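You operate a simulated robot arm through the tools that you are given. There is no shell and no other tool.

Carry out the task below with a simulated robot arm. There is one attempt and no reset: what you move stays moved.

Task
Seal the green bag with the red label at the heat it shows, then switch the sealer off.
Fine: lay the sealed bag back where it was.
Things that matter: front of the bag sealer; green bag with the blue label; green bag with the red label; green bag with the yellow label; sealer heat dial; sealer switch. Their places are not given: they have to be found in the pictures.

Only the result counts: the job must be done as asked and must still hold three seconds after the hand-in. Knocking over, shifting, dropping, spilling or breaking anything else fails it. A push-on lid holds only when it is set on centred and level and pressed home; a screw cap is set on level and turned clockwise until tight.

Robot
A 7-joint arm with a three-finger gripper, fixed in place. Base frame: the origin is on the floor under the middle of its stand, x ahead of it, y to its left, z up; the work surface is at about z = 0.88. Lengths are in m, angles in rad, forces in N, time in s.
It reaches about 1.342 m from its shoulder. Its first joint turns from -2.897 to 2.897 rad. Payload 2.69 kg.
The TCP is the grasp point between the finger pads, 0.03 m short of the fingertips. In the tool frame z runs along the fingers and y along their closing line. The gripper opens to 0.128 m; its body begins 0.117 m behind the TCP.
Orientation is that of the tool frame in the base frame, as a unit quaternion [w, x, y, z]. With the fingers straight down and closing along the base's y, the tool's x points along the base's -x, its y along +y and its z along -z.

Tools
- The arm moves only by the tool servo_tool. Its argument "moves" is a list of rows, each an object of numbers (a shift or turn left out is 0, a gripper value left out holds the last): "fingers": the finger opening in m, from 0 to 0.128; "dx", "dy", "dz": the shift along the base's x, y, z in units of 150 mm (1.0 is 150 mm); "wx", "wy", "wz": the turn, a rotation vector about the base's x, y, z in units of 120 degrees (1.0 is 120 degrees). In form: [{"fingers": .., "dx": .., "dy": .., "dz": .., "wx": .., "wy": .., "wz": ..}, ...]. A call has 1 to 20 rows; each row is the pose to reach, as a shift and turn from the pose commanded when the call began. A call with a number of a shift or a turn outside -1 to 1 is refused whole. A row lasts 0.2 s, in which the tool goes at most 0.05 m and 0.15 rad; a call with a longer step from one row to the next is refused whole, and so is a gripper value outside its range. Where a pose cannot be reached the arm comes as near as it can. A force on the tool above 90 N (or 10 N above the force at the start of the call, whichever is more), or a blocked arm, ends the call early, and 0.2 s more pass. Each finger travels about 0.127 m/s and halts on what it meets, pressing with about 25 N; the grip force reading is that of the motor and also rises with nothing between the fingers. The clock runs only during rows and for 0.2 s after the last one: add rows that repeat a pose to give the fingers time. It gives the time, the measured TCP pose, the force on the tool (base axes), the opening and the grip force at its end, in the units of the frame above (readings bear some noise), with the torque about the TCP (base axes, N m) and any sound that the robot's microphone picked up.
- Cameras (640 x 400 px; columns grow to the right, rows downward): "scene" is fixed at [0.2204, 0.5024, 1.4769]; the picture's right is [-0.42, -0.91, 0.00], its down [-0.57, 0.26, -0.78] and it looks along [0.71, -0.33, -0.63] (base axes); focal length 214 px, centre (320, 200). "wrist" rides on the gripper at [0.058, 0.054, -0.131] in the tool frame; the picture's right is [-0.68, 0.74, 0.00], its down [-0.62, -0.57, -0.55] and it looks along [-0.40, -0.37, 0.84] (tool axes); focal length 234 px, centre (320, 200).
- get_image(camera): a new picture of that camera. It takes no simulated time.
- lift_body(by): moves the trunk up (or, below 0, down) by that many m; the arm rides with it, the base frame stays. It gives what a move gives, with no picture.
- pixel_to_xyz(camera, pixels): for up to 12 pixels [column, row] of the newest picture of that camera ("zoom" is the newest enlarged one), the place [x, y, z] in the base frame of the surface seen there, good to about 0.003 m. It takes no simulated time.
- close_up(camera, box): a new picture of the part [left, top, right, bottom] of that camera's present view, enlarged. It takes no simulated time.
- close_job(): hands the job in; it is judged then, once.

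Open the gripper and draw the arm clear of the work before you hand the job in, unless the task says otherwise.

The tools are called after "Emit:" as a command line: name --argument value ..., lists and objects as JSON in quotes. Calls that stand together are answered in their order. servo_tool: Moves the arm, as the interface text tells. Its arguments: {"type":"object","properties":{"moves":{"type":"array","items":{"type":"object","properties":{"fingers":{"type":"number"},"dx":{"type":"number"},"dy":{"type":"number"},"dz":{"type":"number"},"wx":{"type":"number"},"wy":{"type":"number"},"wz":{"type":"number"}}}}},"required":["moves"]} The other tools are called the same way: lift_body (by) moves the trunk up or down; get_image (camera) takes a picture; pixel_to_xyz (camera, pixels) gives the place of the surface under pixels of a picture; close_up (camera, box) takes an enlarged picture of a part of a camera's view; close_job () hands the job in.

At the start:

```text
time_s: 0.0
position: [0.6213, 0.3472, 1.3398]
ee_rot: [0.0, -0.001, 1.0, 0.0]
wrist_force: [0.3, 0.0, 0.2]
wrist_torque: [0.02, -0.06, 0.02]
grip_width: 0.1278
finger_force: 0.0
trunk travel left (down, up): [-0.275, 0.075]
```

scene: 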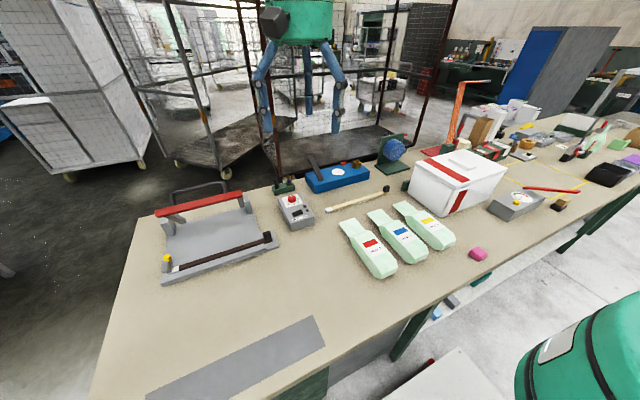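
wrist: 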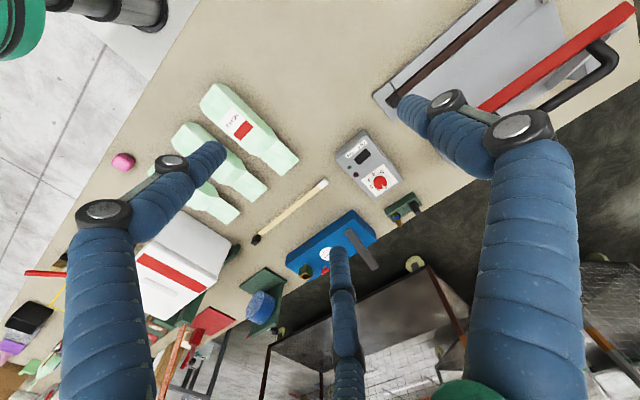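

The scene shows three green bags near (370,245), (398,235), (424,225), a grey box with a red knob at (295,208), a blue device at (337,177), and a sealer with a red bar at (205,235). I take enlarged views to identify the parts.

Emit:
close_up --camera "scene" --box '[140, 170, 300, 290]'

Emit:
close_up --camera "scene" --box '[260, 130, 400, 230]'

Emit:
close_up --camera "scene" --box '[330, 190, 470, 290]'

Emit:
close_up --camera "wrist" --box '[160, 60, 440, 240]'

```text
3.33 times, centred on (220, 230) of scene
```

zoom: 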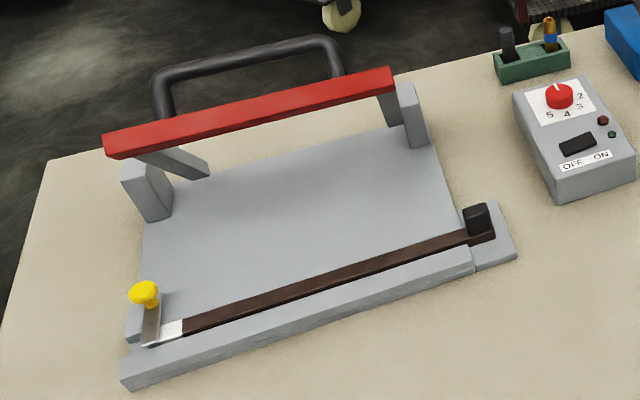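

```text
4.00 times, centred on (330, 180) of scene
```

zoom: 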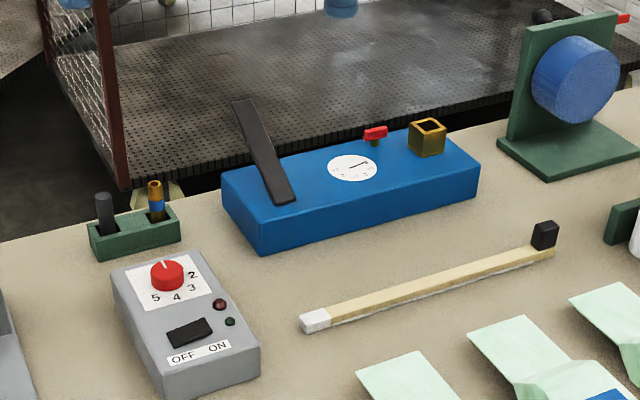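

```text
4.00 times, centred on (400, 240) of scene
```

zoom: 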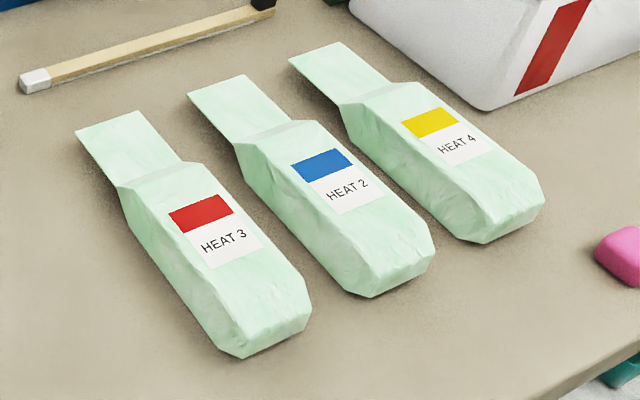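

```text
2.22 times, centred on (300, 150) of wrist
```

zoom: 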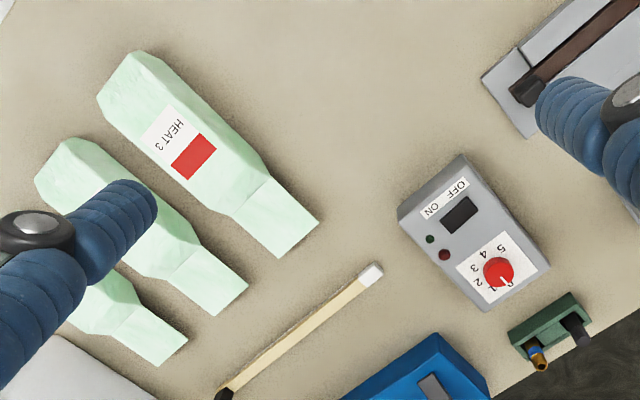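

The red bag reads HEAT 3. I zoom in on the control box's dial and switch and on the sealer from both cameras.

Emit:
close_up --camera "scene" --box '[272, 185, 322, 235]'

Emit:
close_up --camera "wrist" --box '[330, 120, 430, 210]'

Emit:
close_up --camera "wrist" --box '[370, 0, 640, 170]'

Emit:
close_up --camera "scene" --box '[145, 175, 265, 250]'

```text
8.00 times, centred on (297, 210) of scene
```

zoom: 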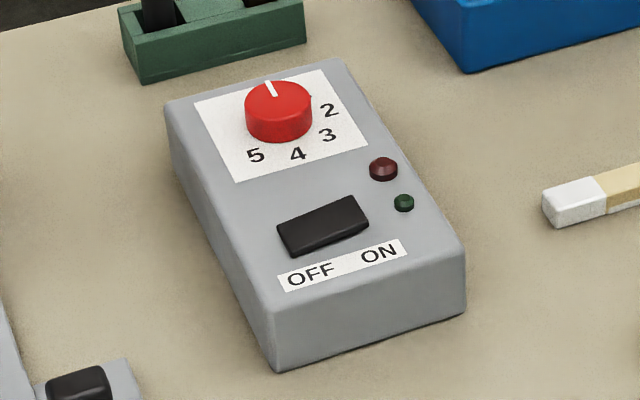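

```text
4.44 times, centred on (380, 165) of wrist
```

zoom: 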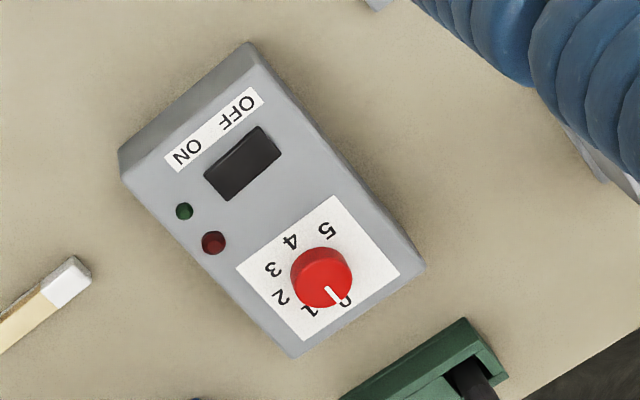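

```text
2.35 times, centred on (505, 85) of wrist
```

zoom: 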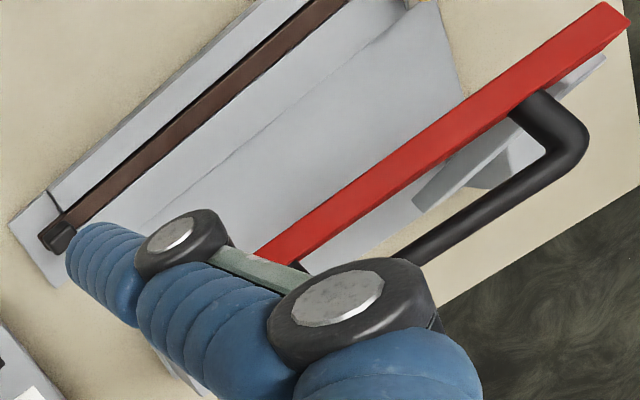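

```text
5.33 times, centred on (205, 212) of scene
```

zoom: 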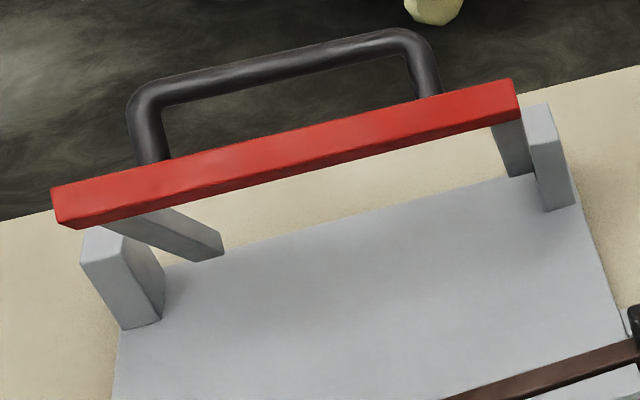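

The dial pointer stands at 0 and the numbers run 0-1-2-3-4-5 clockwise seen from above; the switch has OFF on the left and ON on the right in the scene view. I collect 3D coordinates of the important points.

Emit:
get_image --camera "scene"

Emit:
close_up --camera "scene" --box '[272, 185, 322, 235]'

Emit:
pixel_to_xyz --camera "zoom" --pixels '[[278, 98], [272, 85], [323, 224], [295, 235], [350, 215], [172, 102], [335, 62], [275, 370], [460, 260], [312, 275], [378, 253], [235, 135]]'

```text
taken
```

scene: 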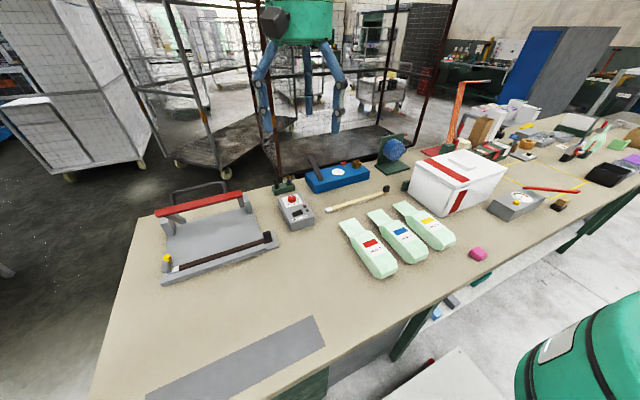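

```text
8.00 times, centred on (297, 210) of scene
```

zoom: 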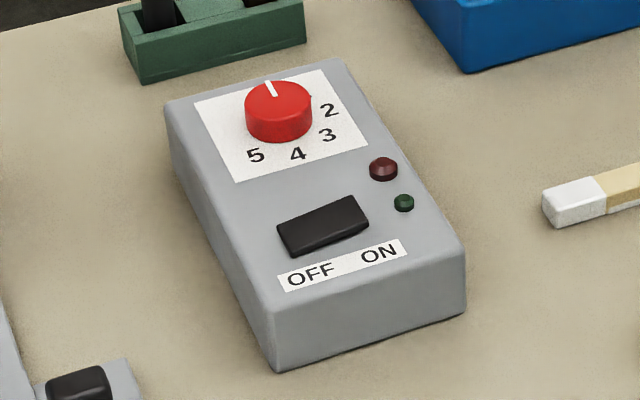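

```text
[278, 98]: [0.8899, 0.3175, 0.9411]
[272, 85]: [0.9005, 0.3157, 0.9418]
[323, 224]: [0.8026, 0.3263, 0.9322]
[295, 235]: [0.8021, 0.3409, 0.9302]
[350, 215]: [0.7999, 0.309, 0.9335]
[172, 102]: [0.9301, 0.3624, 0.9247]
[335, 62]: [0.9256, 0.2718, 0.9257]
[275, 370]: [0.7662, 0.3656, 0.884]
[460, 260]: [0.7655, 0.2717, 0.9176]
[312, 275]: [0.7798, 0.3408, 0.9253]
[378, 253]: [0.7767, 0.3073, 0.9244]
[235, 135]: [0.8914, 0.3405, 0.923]
```

The control box is aligned with the base axes, dial centre near (0.889, 0.317, 0.942) and switch near (0.801, 0.325, 0.932). Now I measure the red-label bag.

Emit:
close_up --camera "scene" --box '[330, 190, 470, 290]'

Emit:
pixel_to_xyz --camera "zoom" --pixels '[[78, 132], [138, 113], [120, 183], [183, 163], [200, 214], [230, 242], [220, 345], [305, 305], [150, 145], [262, 247], [185, 260], [265, 325]]'

Emit:
pixel_to_xyz --camera "zoom" --pixels '[[190, 95], [243, 76], [236, 145], [300, 122], [370, 295], [430, 250], [340, 190], [290, 60], [340, 42], [485, 240], [542, 195], [230, 300]]'

```text
4.00 times, centred on (400, 240) of scene
```

zoom: 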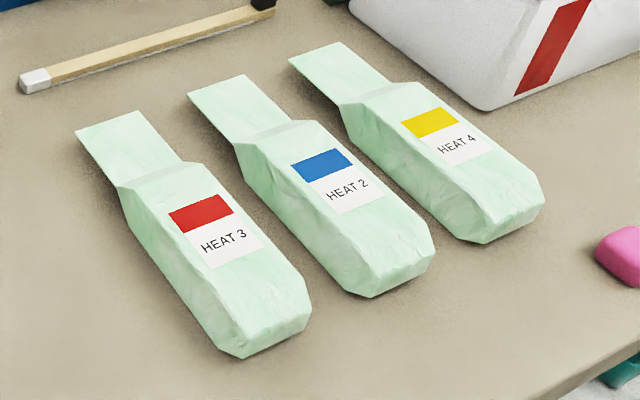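

```text
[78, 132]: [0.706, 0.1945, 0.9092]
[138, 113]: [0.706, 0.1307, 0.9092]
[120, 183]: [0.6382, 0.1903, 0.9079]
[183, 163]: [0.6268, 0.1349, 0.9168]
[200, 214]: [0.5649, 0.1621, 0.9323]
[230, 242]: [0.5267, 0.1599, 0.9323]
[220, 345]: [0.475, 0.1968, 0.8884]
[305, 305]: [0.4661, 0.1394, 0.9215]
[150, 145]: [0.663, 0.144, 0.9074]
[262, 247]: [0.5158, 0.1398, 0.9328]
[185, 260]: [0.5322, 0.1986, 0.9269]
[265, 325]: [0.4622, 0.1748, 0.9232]
```

```text
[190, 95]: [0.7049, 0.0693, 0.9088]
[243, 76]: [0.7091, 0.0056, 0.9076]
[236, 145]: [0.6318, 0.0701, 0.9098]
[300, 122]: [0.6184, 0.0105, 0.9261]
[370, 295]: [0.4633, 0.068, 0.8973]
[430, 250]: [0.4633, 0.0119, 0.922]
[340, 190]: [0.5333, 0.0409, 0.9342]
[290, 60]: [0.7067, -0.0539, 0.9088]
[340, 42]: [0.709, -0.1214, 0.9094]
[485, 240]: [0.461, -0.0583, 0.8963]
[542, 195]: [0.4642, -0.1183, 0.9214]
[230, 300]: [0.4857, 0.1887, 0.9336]
```

The red bag body spans roughly x 0.465–0.63, y 0.13–0.195, top z 0.933, with its flat mouth flap x 0.635–0.706 at z 0.909. Now I measure the sealer.

Emit:
close_up --camera "scene" --box '[140, 170, 300, 290]'

Emit:
pixel_to_xyz --camera "zoom" --pixels '[[190, 327], [465, 238], [330, 280], [145, 345], [145, 290], [477, 215], [500, 250], [125, 380], [475, 270], [300, 300], [300, 250], [300, 180]]'

Emit:
pixel_to_xyz --camera "zoom" --pixels '[[110, 137], [390, 72], [113, 155], [393, 90], [250, 105], [162, 85], [330, 48], [245, 55], [140, 170], [410, 95], [145, 215], [420, 145]]'

Emit:
pixel_to_xyz --camera "zoom" --pixels '[[207, 172], [180, 155], [398, 115], [155, 110], [338, 75], [150, 315], [135, 325], [515, 255], [490, 200], [440, 140], [350, 265], [250, 315]]'

```text
3.33 times, centred on (220, 230) of scene
```

zoom: 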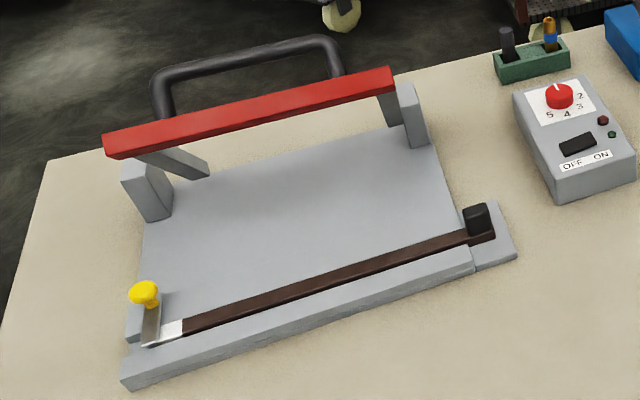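

```text
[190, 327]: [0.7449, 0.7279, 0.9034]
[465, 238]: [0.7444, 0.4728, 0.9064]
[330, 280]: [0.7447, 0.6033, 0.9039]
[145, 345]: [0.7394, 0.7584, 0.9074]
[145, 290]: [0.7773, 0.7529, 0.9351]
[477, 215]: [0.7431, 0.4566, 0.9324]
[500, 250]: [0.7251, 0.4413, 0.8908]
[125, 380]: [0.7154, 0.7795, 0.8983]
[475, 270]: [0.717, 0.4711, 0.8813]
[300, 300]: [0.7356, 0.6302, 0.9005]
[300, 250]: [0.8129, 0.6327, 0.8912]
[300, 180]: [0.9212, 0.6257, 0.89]
```

```text
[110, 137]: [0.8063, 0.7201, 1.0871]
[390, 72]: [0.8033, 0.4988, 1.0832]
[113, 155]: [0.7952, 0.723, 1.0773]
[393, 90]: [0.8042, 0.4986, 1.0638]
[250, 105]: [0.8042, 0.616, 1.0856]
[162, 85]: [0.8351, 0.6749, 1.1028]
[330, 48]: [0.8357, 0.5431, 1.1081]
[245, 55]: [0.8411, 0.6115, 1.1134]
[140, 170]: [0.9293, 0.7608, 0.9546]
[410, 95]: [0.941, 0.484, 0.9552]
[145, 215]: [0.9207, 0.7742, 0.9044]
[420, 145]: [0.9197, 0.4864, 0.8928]
```

```text
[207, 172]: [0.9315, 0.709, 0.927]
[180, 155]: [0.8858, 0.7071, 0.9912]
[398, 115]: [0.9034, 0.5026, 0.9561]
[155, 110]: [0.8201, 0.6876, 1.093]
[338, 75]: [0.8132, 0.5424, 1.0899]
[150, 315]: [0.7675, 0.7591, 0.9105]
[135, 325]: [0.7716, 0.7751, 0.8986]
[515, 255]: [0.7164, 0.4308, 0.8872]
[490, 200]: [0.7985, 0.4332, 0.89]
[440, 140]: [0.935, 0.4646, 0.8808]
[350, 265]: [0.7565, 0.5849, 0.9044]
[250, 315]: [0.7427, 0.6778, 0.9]
```

The sealing strip runs y 0.47–0.73 at x≈0.745, z≈0.904; the red jaw bar is at (0.804, 0.50–0.72, 1.085), hinged at about (0.935, 0.93), with the black handle behind it. Next I measure the dial numbers, the holder behind the box, and the table front of the sealer.

Emit:
close_up --camera "wrist" --box '[330, 120, 430, 210]'

Emit:
pixel_to_xyz --camera "zoom" --pixels '[[346, 302], [312, 311], [281, 297], [272, 270], [289, 242], [326, 231], [321, 272], [325, 288], [334, 297], [345, 350], [465, 320], [505, 375]]'

Emit:
pixel_to_xyz --camera "zoom" --pixels '[[242, 163], [207, 177], [262, 128], [230, 200], [280, 148], [187, 152], [235, 105], [214, 242], [184, 211], [225, 182], [262, 145], [120, 150]]'

```text
4.44 times, centred on (380, 165) of wrist
```

zoom: 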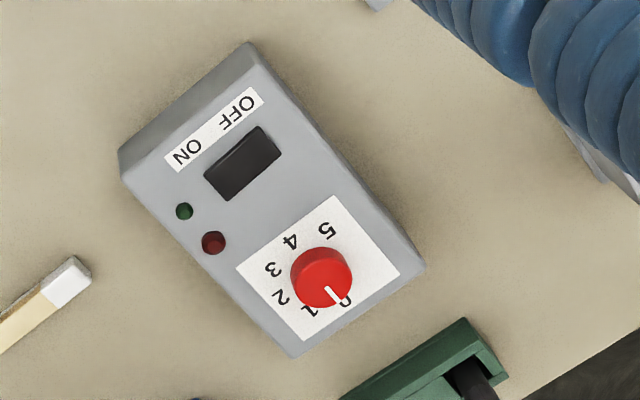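

```text
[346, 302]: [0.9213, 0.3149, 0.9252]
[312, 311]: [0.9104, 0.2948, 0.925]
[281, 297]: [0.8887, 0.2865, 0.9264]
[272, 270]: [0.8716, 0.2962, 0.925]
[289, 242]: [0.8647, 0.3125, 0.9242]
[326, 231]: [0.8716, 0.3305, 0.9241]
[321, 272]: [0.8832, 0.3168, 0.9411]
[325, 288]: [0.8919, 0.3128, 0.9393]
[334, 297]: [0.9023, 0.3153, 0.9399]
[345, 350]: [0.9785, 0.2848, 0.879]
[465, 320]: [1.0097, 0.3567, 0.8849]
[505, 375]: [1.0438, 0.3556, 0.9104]
```

```text
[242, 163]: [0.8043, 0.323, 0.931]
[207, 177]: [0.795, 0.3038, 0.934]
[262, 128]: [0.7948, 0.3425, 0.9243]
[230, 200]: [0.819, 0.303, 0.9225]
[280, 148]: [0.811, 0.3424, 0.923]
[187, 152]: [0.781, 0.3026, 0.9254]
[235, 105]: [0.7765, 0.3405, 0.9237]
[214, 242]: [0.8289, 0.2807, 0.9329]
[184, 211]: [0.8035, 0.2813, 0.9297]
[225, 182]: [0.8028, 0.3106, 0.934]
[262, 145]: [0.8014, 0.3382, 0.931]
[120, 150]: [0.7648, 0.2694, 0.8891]
```

Numbers fit 45° steps around a centre of about (0.891, 0.3165), with 3 about 135° clockwise from 0. I move in toward a place above the dial, narrowing the fingers to see how they close.

Emit:
servo_tool --moves '[{"fingers": 0.07, "dx": 0.2, "dy": -0.04, "dz": -0.2}, {"fingers": 0.07, "dx": 0.4, "dy": -0.08, "dz": -0.4}, {"fingers": 0.07, "dx": 0.6, "dy": -0.12, "dz": -0.6}, {"fingers": 0.07, "dx": 0.8, "dy": -0.16, "dz": -0.8}, {"fingers": 0.07, "dx": 1.0, "dy": -0.2, "dz": -1.0}, {"fingers": 0.07, "dx": 1.0, "dy": -0.2, "dz": -1.0}]'

Emit:
get_image --camera "wrist"

Emit:
get_image --camera "scene"

```text
time_s: 1.4
position: [0.7721, 0.3172, 1.1899]
ee_rot: [0.001, 0.0, 1.0, 0.0]
wrist_force: [0.8, 0.0, -0.4]
wrist_torque: [0.0, 0.05, 0.0]
grip_width: 0.0702
finger_force: 0.1
trunk travel left (down, up): [-0.275, 0.075]
```

```text
taken
```

wrist: 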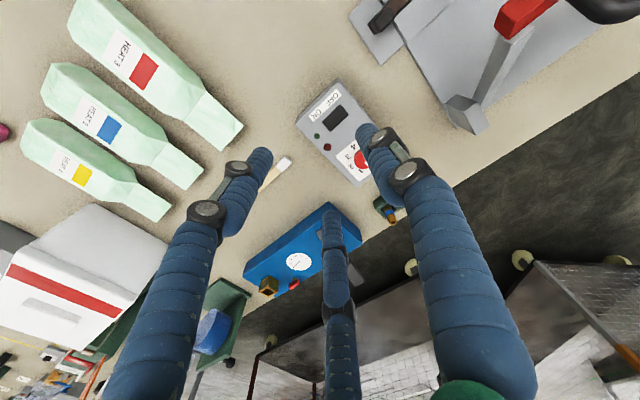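

```text
taken
```

scene: 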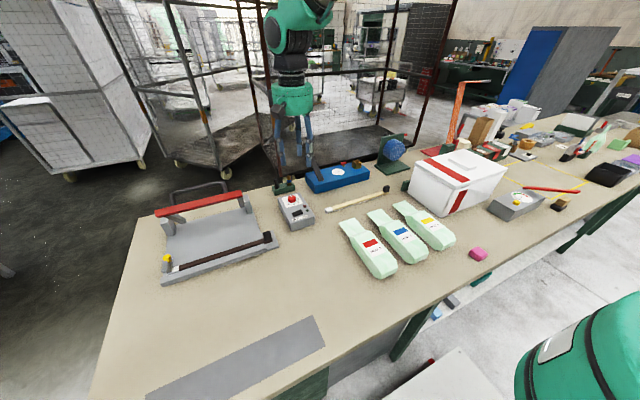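

The three fingers close at 120° like a chuck, at radius ≈0.035 now, so a vertical grip centred on the dial works. I move above the dial centre (0.891, 0.3165), at z≈1.04.

Emit:
servo_tool --moves '[{"fingers": 0.06, "dx": 0.2, "dy": 0, "dz": -0.2}, {"fingers": 0.06, "dx": 0.4, "dy": 0, "dz": -0.4}, {"fingers": 0.06, "dx": 0.6, "dy": 0, "dz": -0.65}, {"fingers": 0.06, "dx": 0.795, "dy": -0.005, "dz": -0.85}, {"fingers": 0.06, "dx": 0.795, "dy": -0.005, "dz": -1.0}, {"fingers": 0.06, "dx": 0.795, "dy": -0.005, "dz": -1.0}]'

Emit:
get_image --camera "wrist"

Emit:
close_up --camera "scene" --box '[230, 130, 370, 230]'

```text
time_s: 2.8
position: [0.8921, 0.3164, 1.0397]
ee_rot: [0.0, 0.0, 1.0, 0.001]
wrist_force: [0.2, 0.0, 0.5]
wrist_torque: [-0.01, 0.01, 0.03]
grip_width: 0.0601
finger_force: 0.0
trunk travel left (down, up): [-0.275, 0.075]
```

```text
taken
```

wrist: 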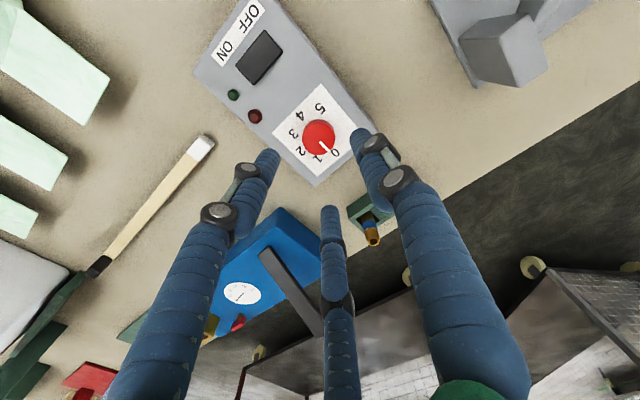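

```text
4.00 times, centred on (300, 180) of scene
```

zoom: 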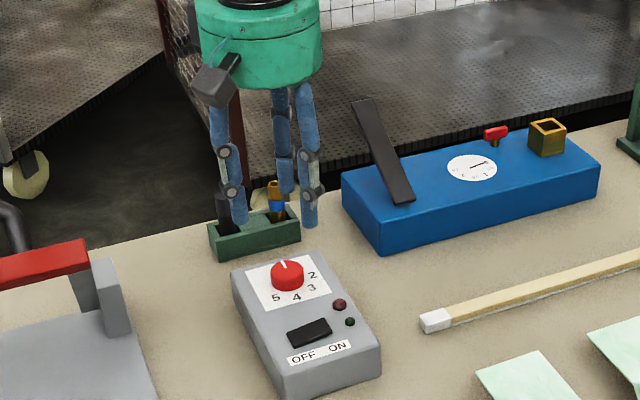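

The dial appears at (319,134) in the wrist view, slightly off my prediction of (319,140). I zoom in to refine its centre.

Emit:
close_up --camera "wrist" --box '[270, 80, 370, 180]'

```text
4.00 times, centred on (320, 130) of wrist
```

zoom: 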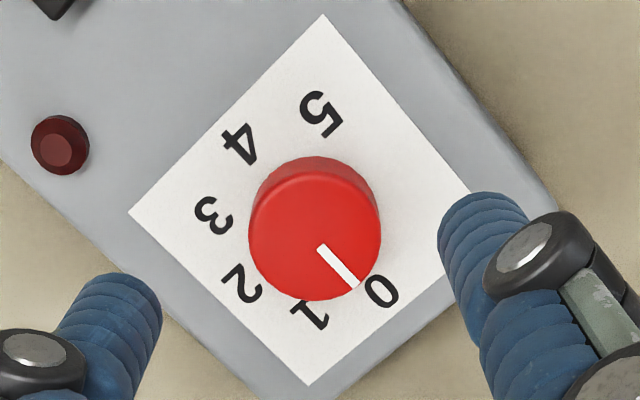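

Emit:
pixel_to_xyz --camera "zoom" --pixels '[[380, 292], [310, 316], [242, 285], [212, 216], [240, 145], [322, 115], [315, 235], [255, 225], [375, 235], [315, 295], [318, 178], [355, 283]]'

```text
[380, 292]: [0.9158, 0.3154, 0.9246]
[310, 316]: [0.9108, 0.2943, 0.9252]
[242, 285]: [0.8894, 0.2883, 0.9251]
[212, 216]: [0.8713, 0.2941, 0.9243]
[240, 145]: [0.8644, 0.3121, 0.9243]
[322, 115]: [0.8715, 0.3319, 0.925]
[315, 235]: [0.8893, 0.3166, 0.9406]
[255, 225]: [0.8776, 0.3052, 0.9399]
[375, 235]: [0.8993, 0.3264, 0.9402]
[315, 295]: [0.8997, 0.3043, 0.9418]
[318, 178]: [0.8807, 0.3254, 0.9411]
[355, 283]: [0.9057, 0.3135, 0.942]
```

The refined dial centre is about (0.889, 0.3155), number spacing 45°, pointer at 0. I descend so the fingertips surround the knob (tips at z≈0.928) and close on it.

Emit:
servo_tool --moves '[{"fingers": 0.06, "dx": -0.012, "dy": -0.006, "dz": -0.2}, {"fingers": 0.06, "dx": -0.012, "dy": -0.006, "dz": -0.4}, {"fingers": 0.06, "dx": -0.012, "dy": -0.006, "dz": -0.5}, {"fingers": 0.06, "dx": -0.012, "dy": -0.006, "dz": -0.545}, {"fingers": 0.06, "dx": -0.012, "dy": -0.006, "dz": -0.545}]'

Emit:
close_up --camera "wrist" --box '[240, 100, 400, 200]'

Emit:
close_up --camera "scene" --box '[260, 160, 340, 230]'

```text
time_s: 4.0
position: [0.8901, 0.315, 0.9587]
ee_rot: [0.0, 0.0, 1.0, 0.0]
wrist_force: [0.1, 0.8, -0.4]
wrist_torque: [0.01, 0.0, 0.0]
grip_width: 0.0598
finger_force: 0.1
trunk travel left (down, up): [-0.275, 0.075]
```

```text
4.00 times, centred on (320, 150) of wrist
```

zoom: 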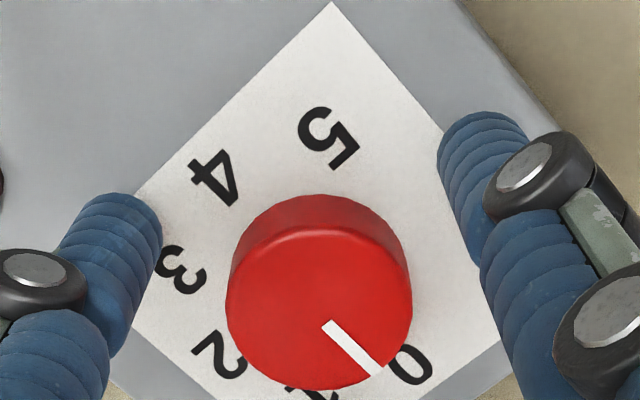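

```text
5.71 times, centred on (300, 195) of scene
```

zoom: 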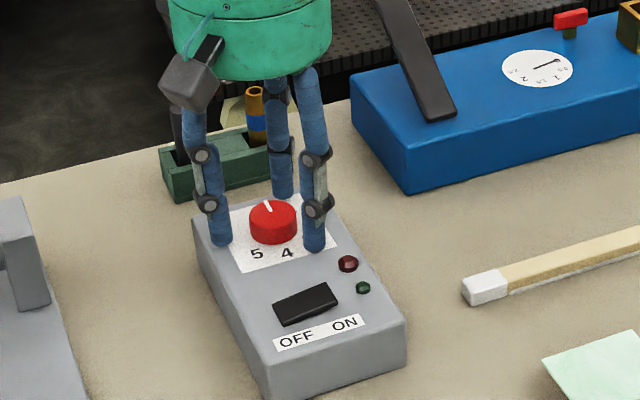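

The knob is centred between the three fingers and the tips are just above the box top. I close the fingers on the knob.

Emit:
servo_tool --moves '[{"fingers": 0.03}, {"fingers": 0.03}, {"fingers": 0.02}, {"fingers": 0.02}, {"fingers": 0.02}]'

Emit:
close_up --camera "scene" --box '[260, 160, 340, 230]'

```text
time_s: 5.2
position: [0.8908, 0.315, 0.9586]
ee_rot: [0.0, 0.0, 1.0, 0.0]
wrist_force: [-1.4, 3.0, -0.8]
wrist_torque: [0.14, 0.05, -0.03]
grip_width: 0.0326
finger_force: 45.2
trunk travel left (down, up): [-0.275, 0.075]
```

```text
5.71 times, centred on (300, 195) of scene
```

zoom: 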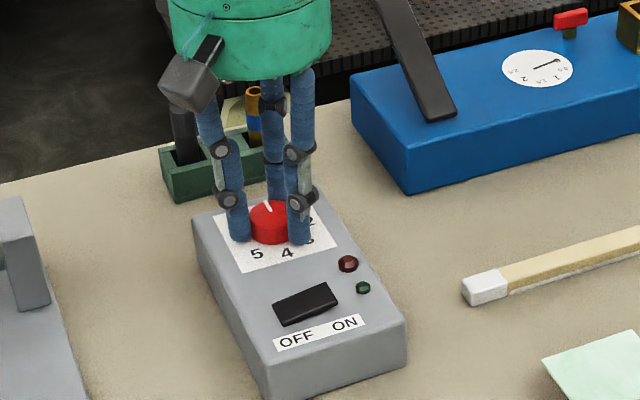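

Fingers hold the knob (opening 0.0326). I turn clockwise (seen from above) 120° in small steps.

Emit:
servo_tool --moves '[{"wz": -0.07}, {"wz": -0.14}, {"wz": -0.21}, {"wz": -0.28}, {"wz": -0.35}, {"wz": -0.42}, {"wz": -0.49}, {"wz": -0.56}, {"wz": -0.63}, {"wz": -0.7}, {"wz": -0.77}, {"wz": -0.84}, {"wz": -0.91}, {"wz": -0.96}, {"wz": -1.0}, {"wz": -1.0}]'

Emit:
close_up --camera "scene" --box '[260, 160, 340, 230]'

Emit:
get_image --camera "wrist"

```text
time_s: 8.6
position: [0.8901, 0.315, 0.9596]
ee_rot: [0.0, 0.867, 0.499, 0.0]
wrist_force: [6.6, -7.9, 6.3]
wrist_torque: [-0.27, -0.17, 0.0]
grip_width: 0.0328
finger_force: 44.8
trunk travel left (down, up): [-0.275, 0.075]
```

```text
5.71 times, centred on (300, 195) of scene
```

zoom: 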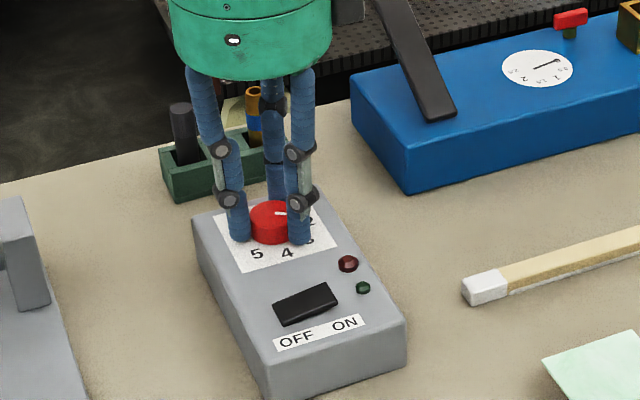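

```text
taken
```

wrist: 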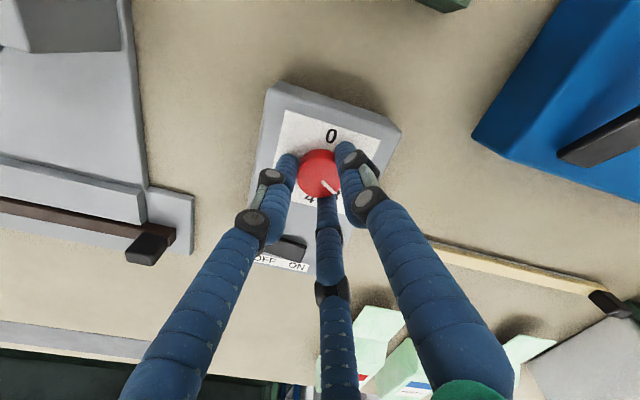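

The tool turned 120°; I zoom in to see where the pointer stands now.

Emit:
close_up --camera "wrist" --box '[260, 110, 380, 230]'

Emit:
close_up --camera "scene" --box '[280, 185, 310, 215]'

```text
3.33 times, centred on (320, 170) of wrist
```

zoom: 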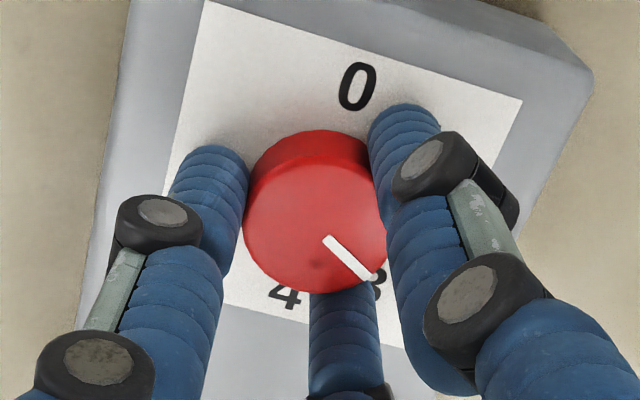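

```text
13.33 times, centred on (295, 200) of scene
```

zoom: 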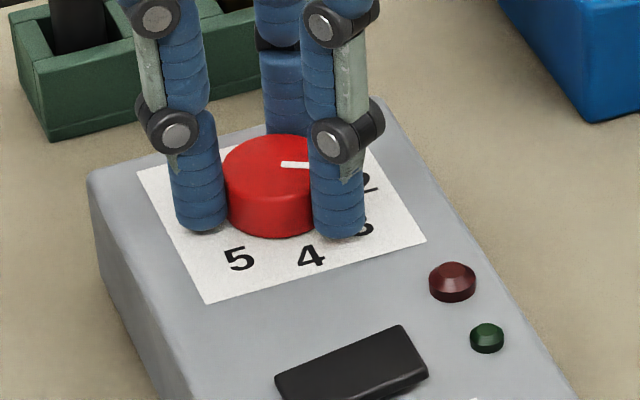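

The pointer now lies about 120° round, just short of 3 as expected. I turn another 15°.

Emit:
servo_tool --moves '[{"wz": -0.065}, {"wz": -0.125}, {"wz": -0.125}]'

Emit:
close_up --camera "scene" --box '[280, 185, 310, 215]'

Emit:
close_up --camera "wrist" --box '[260, 110, 380, 230]'

```text
time_s: 9.4
position: [0.8909, 0.3147, 0.9601]
ee_rot: [0.0, 0.924, 0.381, 0.001]
wrist_force: [8.7, -6.9, 4.9]
wrist_torque: [-0.23, -0.39, 0.0]
grip_width: 0.0324
finger_force: 45.5
trunk travel left (down, up): [-0.275, 0.075]
```

```text
13.33 times, centred on (295, 200) of scene
```

zoom: 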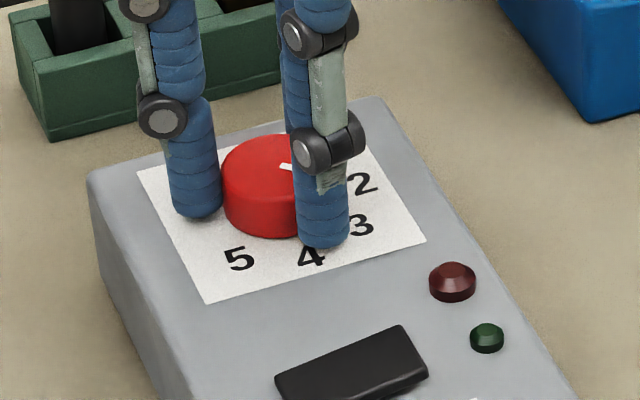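

```text
3.33 times, centred on (320, 170) of wrist
```

zoom: 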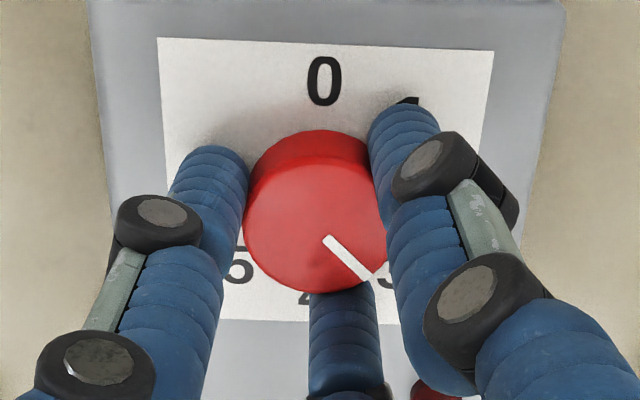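

The pointer has advanced to point toward 3. I release to 0.06 and rise to check.

Emit:
servo_tool --moves '[{"fingers": 0.06}, {"fingers": 0.06}, {"fingers": 0.06}, {"fingers": 0.06, "dz": 0.25}, {"fingers": 0.06, "dz": 0.5}, {"fingers": 0.06, "dz": 0.5}]'

Emit:
close_up --camera "wrist" --box '[260, 80, 380, 180]'

Emit:
close_up --camera "scene" --box '[280, 185, 320, 225]'

```text
time_s: 10.8
position: [0.8883, 0.3136, 1.0332]
ee_rot: [0.001, 0.924, 0.383, -0.001]
wrist_force: [-0.2, -0.3, 0.4]
wrist_torque: [0.01, -0.02, 0.01]
grip_width: 0.06
finger_force: 0.1
trunk travel left (down, up): [-0.275, 0.075]
```

```text
4.00 times, centred on (320, 130) of wrist
```

zoom: 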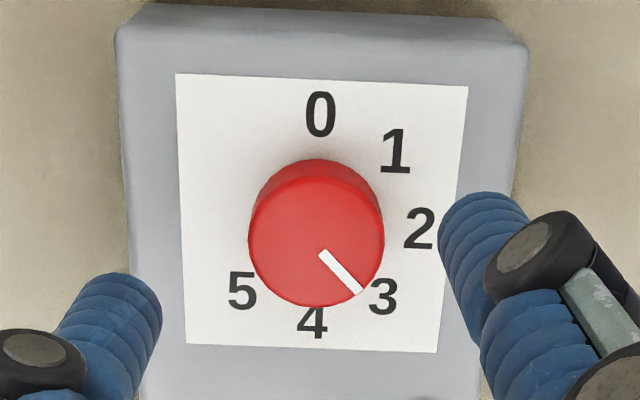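

```text
10.00 times, centred on (300, 205) of scene
```

zoom: 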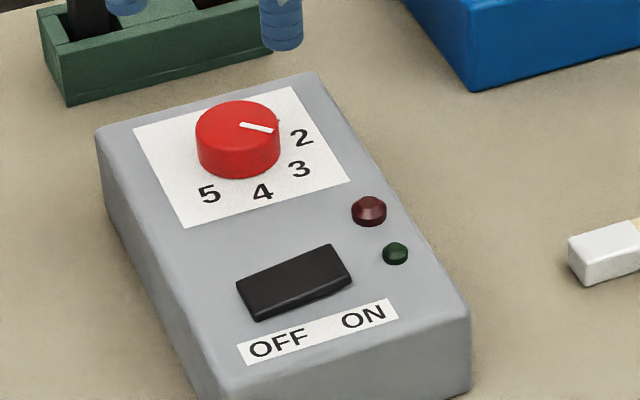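

The pointer looks aimed at 3. I measure the pointer's ends and the dial rim precisely.

Emit:
close_up --camera "wrist" --box '[260, 80, 380, 180]'

Emit:
pixel_to_xyz --camera "zoom" --pixels '[[323, 255], [358, 290], [316, 240], [252, 240], [380, 240], [316, 303], [316, 178], [382, 297], [312, 323], [243, 290], [418, 228], [320, 115]]'

```text
4.00 times, centred on (320, 130) of wrist
```

zoom: 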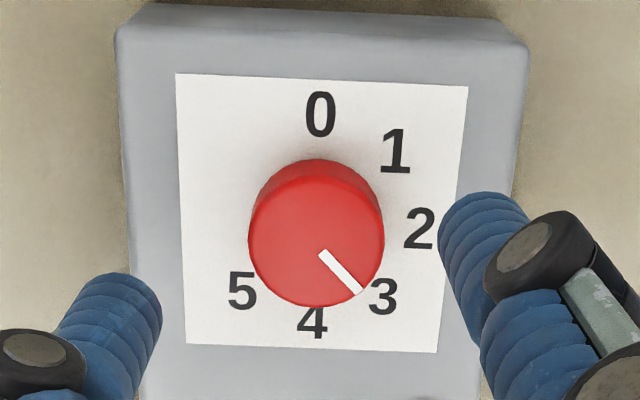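

```text
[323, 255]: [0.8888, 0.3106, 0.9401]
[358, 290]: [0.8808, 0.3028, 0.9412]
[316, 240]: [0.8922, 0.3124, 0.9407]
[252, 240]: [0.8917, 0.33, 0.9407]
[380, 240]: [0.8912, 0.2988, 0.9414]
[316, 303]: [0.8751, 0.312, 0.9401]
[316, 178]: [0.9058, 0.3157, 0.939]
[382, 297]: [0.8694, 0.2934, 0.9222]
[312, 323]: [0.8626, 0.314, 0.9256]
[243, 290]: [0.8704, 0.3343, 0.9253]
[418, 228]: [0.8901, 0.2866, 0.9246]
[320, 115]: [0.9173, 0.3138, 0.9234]
```

Pointer direction measures ≈135°, right on 3. Now I rotate the hand +75° so one finger points toward base −y, and bring that finger over the ON end of the rocker at (0.802, 0.307), keeping z≈1.03.

Emit:
servo_tool --moves '[{"fingers": 0.08, "dx": -0.06, "dy": 0.03, "wz": 0.07}, {"fingers": 0.08, "dx": -0.12, "dy": 0.06, "wz": 0.14}, {"fingers": 0.08, "dx": -0.18, "dy": 0.09, "wz": 0.21}, {"fingers": 0.08, "dx": -0.24, "dy": 0.12, "wz": 0.28}, {"fingers": 0.08, "dx": -0.31, "dy": 0.15, "wz": 0.35}, {"fingers": 0.08, "dx": -0.38, "dy": 0.18, "wz": 0.42}, {"fingers": 0.08, "dx": -0.45, "dy": 0.21, "wz": 0.49}, {"fingers": 0.08, "dx": -0.52, "dy": 0.24, "wz": 0.56}, {"fingers": 0.08, "dx": -0.58, "dy": 0.267, "wz": 0.625}, {"fingers": 0.08, "dx": -0.58, "dy": 0.267, "wz": 0.625}]'

Emit:
get_image --camera "wrist"

Emit:
close_up --camera "scene" --box '[240, 140, 360, 240]'

```text
time_s: 13.0
position: [0.8023, 0.3564, 1.0332]
ee_rot: [0.0, 0.5, 0.866, 0.0]
wrist_force: [-0.5, 0.9, -0.1]
wrist_torque: [0.01, -0.02, 0.0]
grip_width: 0.0803
finger_force: 0.1
trunk travel left (down, up): [-0.275, 0.075]
```

```text
taken
```

wrist: 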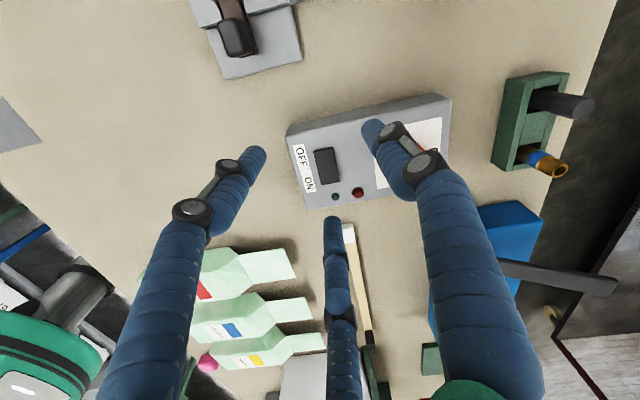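

```text
4.00 times, centred on (300, 190) of scene
```

zoom: 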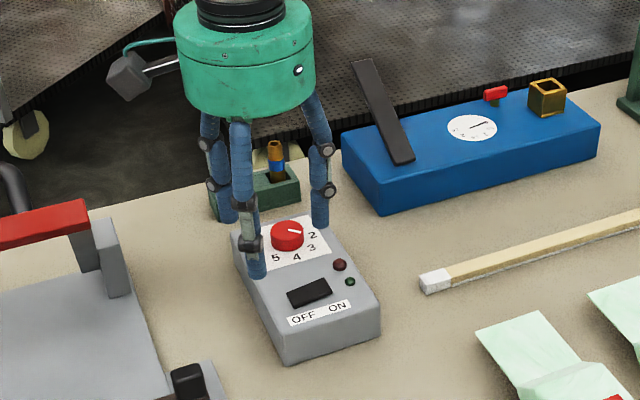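

The hand is at (0.802, 0.356) with the right-hand finger over the rocker's ON side. I descend to just above the rocker and check.

Emit:
servo_tool --moves '[{"dz": -0.15}, {"dz": -0.3}, {"dz": -0.4}, {"dz": -0.4}]'

Emit:
close_up --camera "scene" --box '[270, 180, 330, 230]'

Emit:
get_image --camera "wrist"

```text
time_s: 14.0
position: [0.8031, 0.3566, 0.9741]
ee_rot: [0.0, 0.5, 0.866, 0.0]
wrist_force: [0.3, -0.5, 0.3]
wrist_torque: [0.01, 0.01, -0.02]
grip_width: 0.0801
finger_force: 0.1
trunk travel left (down, up): [-0.275, 0.075]
```

```text
8.00 times, centred on (300, 205) of scene
```

zoom: 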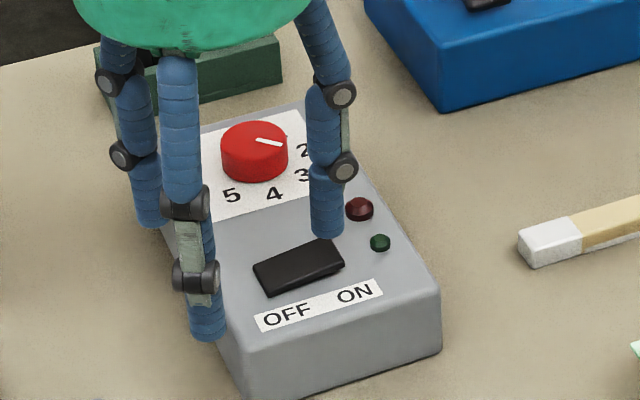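

```text
taken
```

wrist: 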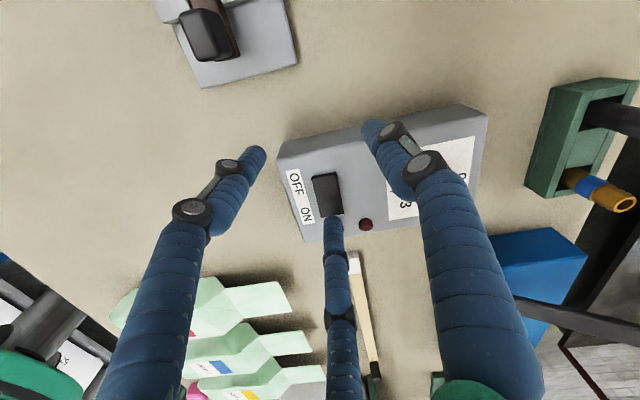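

The fingertip is about 1 cm above the ON end of the rocker. I press down gradually.

Emit:
servo_tool --moves '[{"dz": -0.04}, {"dz": -0.07}, {"dz": -0.09}, {"dz": -0.11}, {"dz": -0.12}, {"dz": -0.12}]'

Emit:
close_up --camera "scene" --box '[270, 180, 330, 230]'

```text
time_s: 15.4
position: [0.8015, 0.3552, 0.9554]
ee_rot: [0.0, 0.5, 0.866, -0.001]
wrist_force: [-1.1, -4.5, 8.3]
wrist_torque: [-0.43, 0.06, -0.1]
grip_width: 0.0849
finger_force: 3.2
trunk travel left (down, up): [-0.275, 0.075]
```

```text
8.00 times, centred on (300, 205) of scene
```

zoom: 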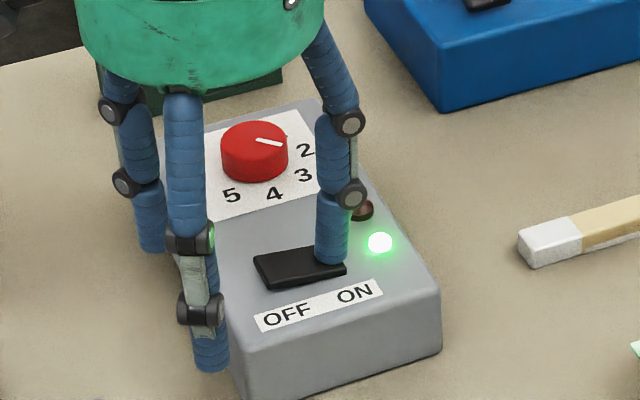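

The green lamp lit: the sealer is on. I lift off and travel toward a place above the red-label bag with the fingers wider.

Emit:
servo_tool --moves '[{"fingers": 0.08, "dz": 0.15}, {"fingers": 0.08, "dz": 0.4}, {"fingers": 0.08, "dz": 0.65}, {"fingers": 0.1, "dx": -0.2, "dy": -0.15, "dz": 0.75}, {"fingers": 0.12, "dx": -0.4, "dy": -0.3, "dz": 0.8}, {"fingers": 0.12, "dx": -0.6, "dy": -0.45, "dz": 0.8}, {"fingers": 0.12, "dx": -0.8, "dy": -0.6, "dz": 0.8}, {"fingers": 0.12, "dx": -0.9, "dy": -0.66, "dz": 0.8}, {"fingers": 0.12, "dx": -0.9, "dy": -0.66, "dz": 0.8}]'

Emit:
close_up --camera "scene" --box '[270, 180, 330, 230]'

Emit:
get_image --camera "wrist"

```text
time_s: 17.4
position: [0.6661, 0.2558, 1.076]
ee_rot: [0.0, 0.5, 0.866, 0.001]
wrist_force: [-0.6, 0.4, -0.4]
wrist_torque: [-0.01, -0.03, 0.01]
grip_width: 0.1199
finger_force: 0.0
trunk travel left (down, up): [-0.275, 0.075]
```

```text
8.00 times, centred on (300, 205) of scene
```

zoom: 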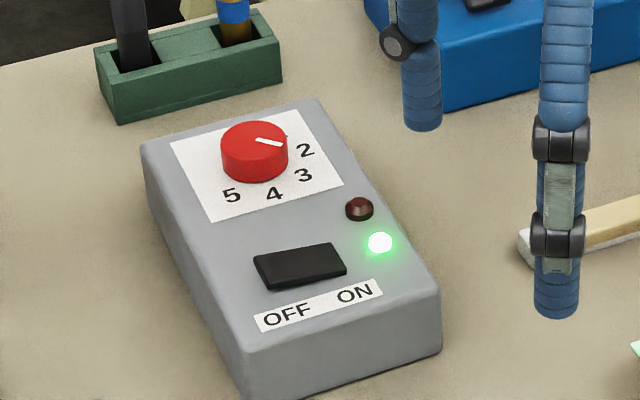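

```text
taken
```

wrist: 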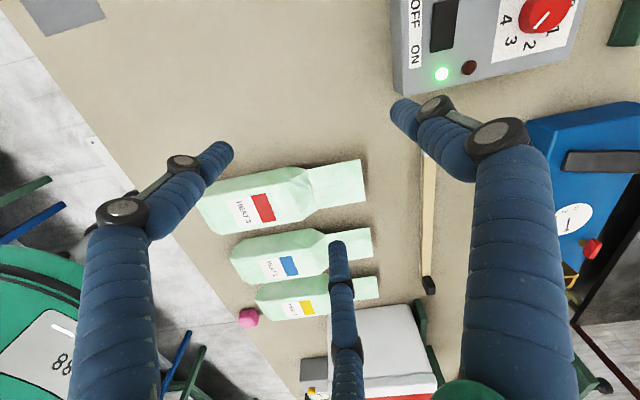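

The green lamp stays lit. I continue to above the red bag, aiming TCP (0.553, 0.174).

Emit:
servo_tool --moves '[{"fingers": 0.12, "dx": -0.25, "dy": -0.18}, {"fingers": 0.12, "dx": -0.5, "dy": -0.36}, {"fingers": 0.12, "dx": -0.757, "dy": -0.55}, {"fingers": 0.12, "dx": -0.757, "dy": -0.55}]'

Emit:
get_image --camera "wrist"

Emit:
get_image --camera "scene"

```text
time_s: 18.4
position: [0.5529, 0.1734, 1.0755]
ee_rot: [-0.001, 0.5, 0.866, 0.0]
wrist_force: [-0.1, -1.2, 0.6]
wrist_torque: [0.02, -0.01, 0.0]
grip_width: 0.1199
finger_force: 0.0
trunk travel left (down, up): [-0.275, 0.075]
```

```text
taken
```

wrist: 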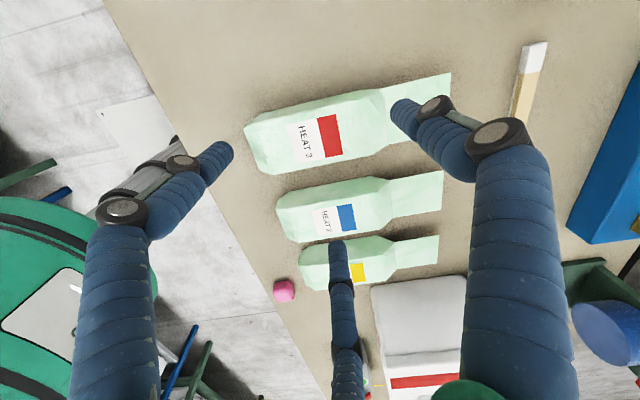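

```text
taken
```

scene: 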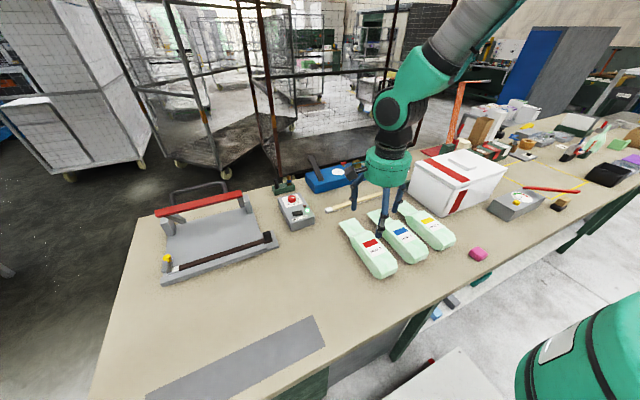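

Now I zoom the wrist view on the three bags and measure the red bag's edges from here.

Emit:
close_up --camera "wrist" --box '[230, 60, 470, 210]'

Emit:
pixel_to_xyz --camera "zoom" --pixels '[[90, 168], [85, 285], [60, 230], [410, 150], [405, 220], [585, 50], [580, 115], [400, 80], [230, 120], [230, 260], [430, 90], [432, 190]]'

Emit:
pixel_to_xyz --camera "zoom" --pixels '[[40, 170], [50, 300], [130, 135], [330, 85], [130, 275], [300, 245], [130, 345], [400, 295], [200, 315], [350, 300], [75, 170], [370, 240]]'

```text
2.67 times, centred on (350, 135) of wrist
```

zoom: 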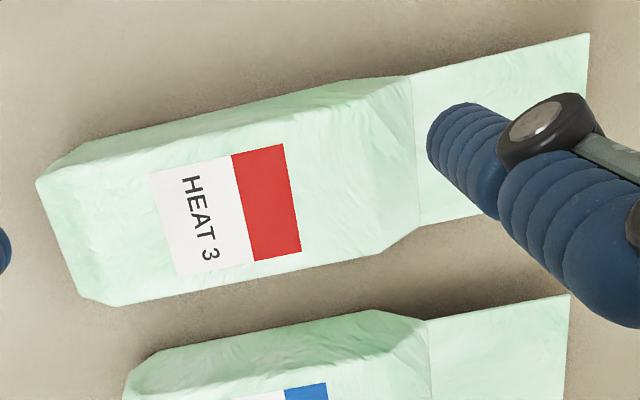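

```text
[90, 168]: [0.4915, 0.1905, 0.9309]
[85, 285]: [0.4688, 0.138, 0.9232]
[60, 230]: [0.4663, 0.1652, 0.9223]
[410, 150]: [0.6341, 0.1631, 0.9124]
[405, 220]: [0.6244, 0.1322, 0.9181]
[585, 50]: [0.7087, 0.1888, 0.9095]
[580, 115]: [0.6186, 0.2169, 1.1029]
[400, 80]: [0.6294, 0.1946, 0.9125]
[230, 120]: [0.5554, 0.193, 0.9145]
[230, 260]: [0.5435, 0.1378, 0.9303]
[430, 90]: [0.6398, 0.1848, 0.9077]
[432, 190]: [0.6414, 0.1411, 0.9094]
```

```text
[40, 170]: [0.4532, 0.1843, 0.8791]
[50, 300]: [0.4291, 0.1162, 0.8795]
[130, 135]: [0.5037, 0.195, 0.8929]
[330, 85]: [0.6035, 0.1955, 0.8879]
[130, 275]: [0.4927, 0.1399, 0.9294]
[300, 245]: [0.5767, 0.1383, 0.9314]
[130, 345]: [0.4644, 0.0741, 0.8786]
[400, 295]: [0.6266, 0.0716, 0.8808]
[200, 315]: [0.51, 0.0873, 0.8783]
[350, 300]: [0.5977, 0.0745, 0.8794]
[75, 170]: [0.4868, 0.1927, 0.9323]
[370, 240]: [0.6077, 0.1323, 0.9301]
```

Bag spans y≈0.130–0.196, body x≈0.465–0.635, and the blue bag begins at y≈0.07. I open fully, shift to y≈0.177 and descend most of the way.

Emit:
servo_tool --moves '[{"fingers": 0.128, "dy": 0.024, "dz": -0.15}, {"fingers": 0.128, "dy": 0.024, "dz": -0.4}, {"fingers": 0.128, "dy": 0.024, "dz": -0.65}, {"fingers": 0.128, "dy": 0.024, "dz": -0.8}, {"fingers": 0.128, "dy": 0.024, "dz": -0.8}]'

Emit:
close_up --camera "scene" --box '[330, 180, 450, 280]'

Emit:
get_image --camera "wrist"

```text
time_s: 19.6
position: [0.5542, 0.1767, 0.9551]
ee_rot: [0.0, 0.499, 0.866, 0.001]
wrist_force: [0.2, -0.2, -0.1]
wrist_torque: [0.02, 0.0, -0.02]
grip_width: 0.1282
finger_force: 0.1
trunk travel left (down, up): [-0.275, 0.075]
```

```text
4.00 times, centred on (390, 230) of scene
```

zoom: 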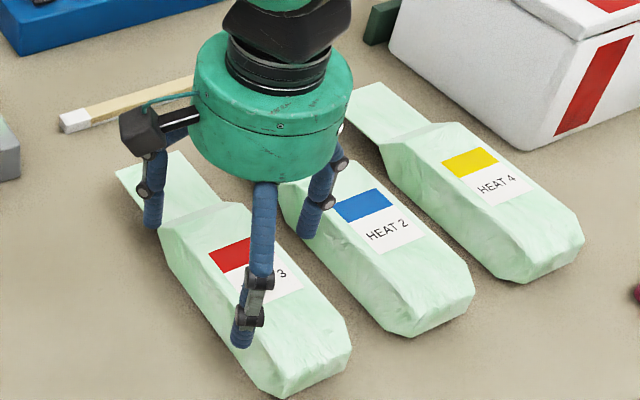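

```text
taken
```

wrist: 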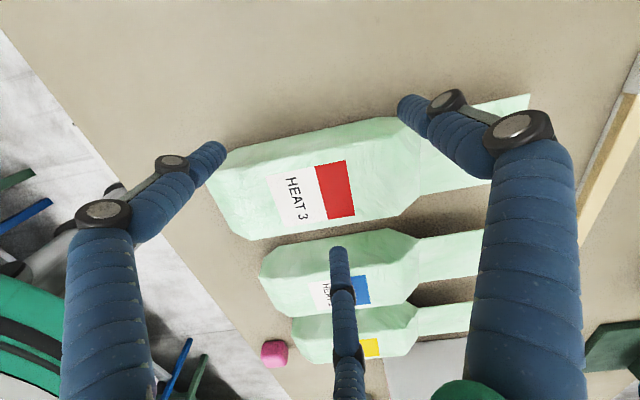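

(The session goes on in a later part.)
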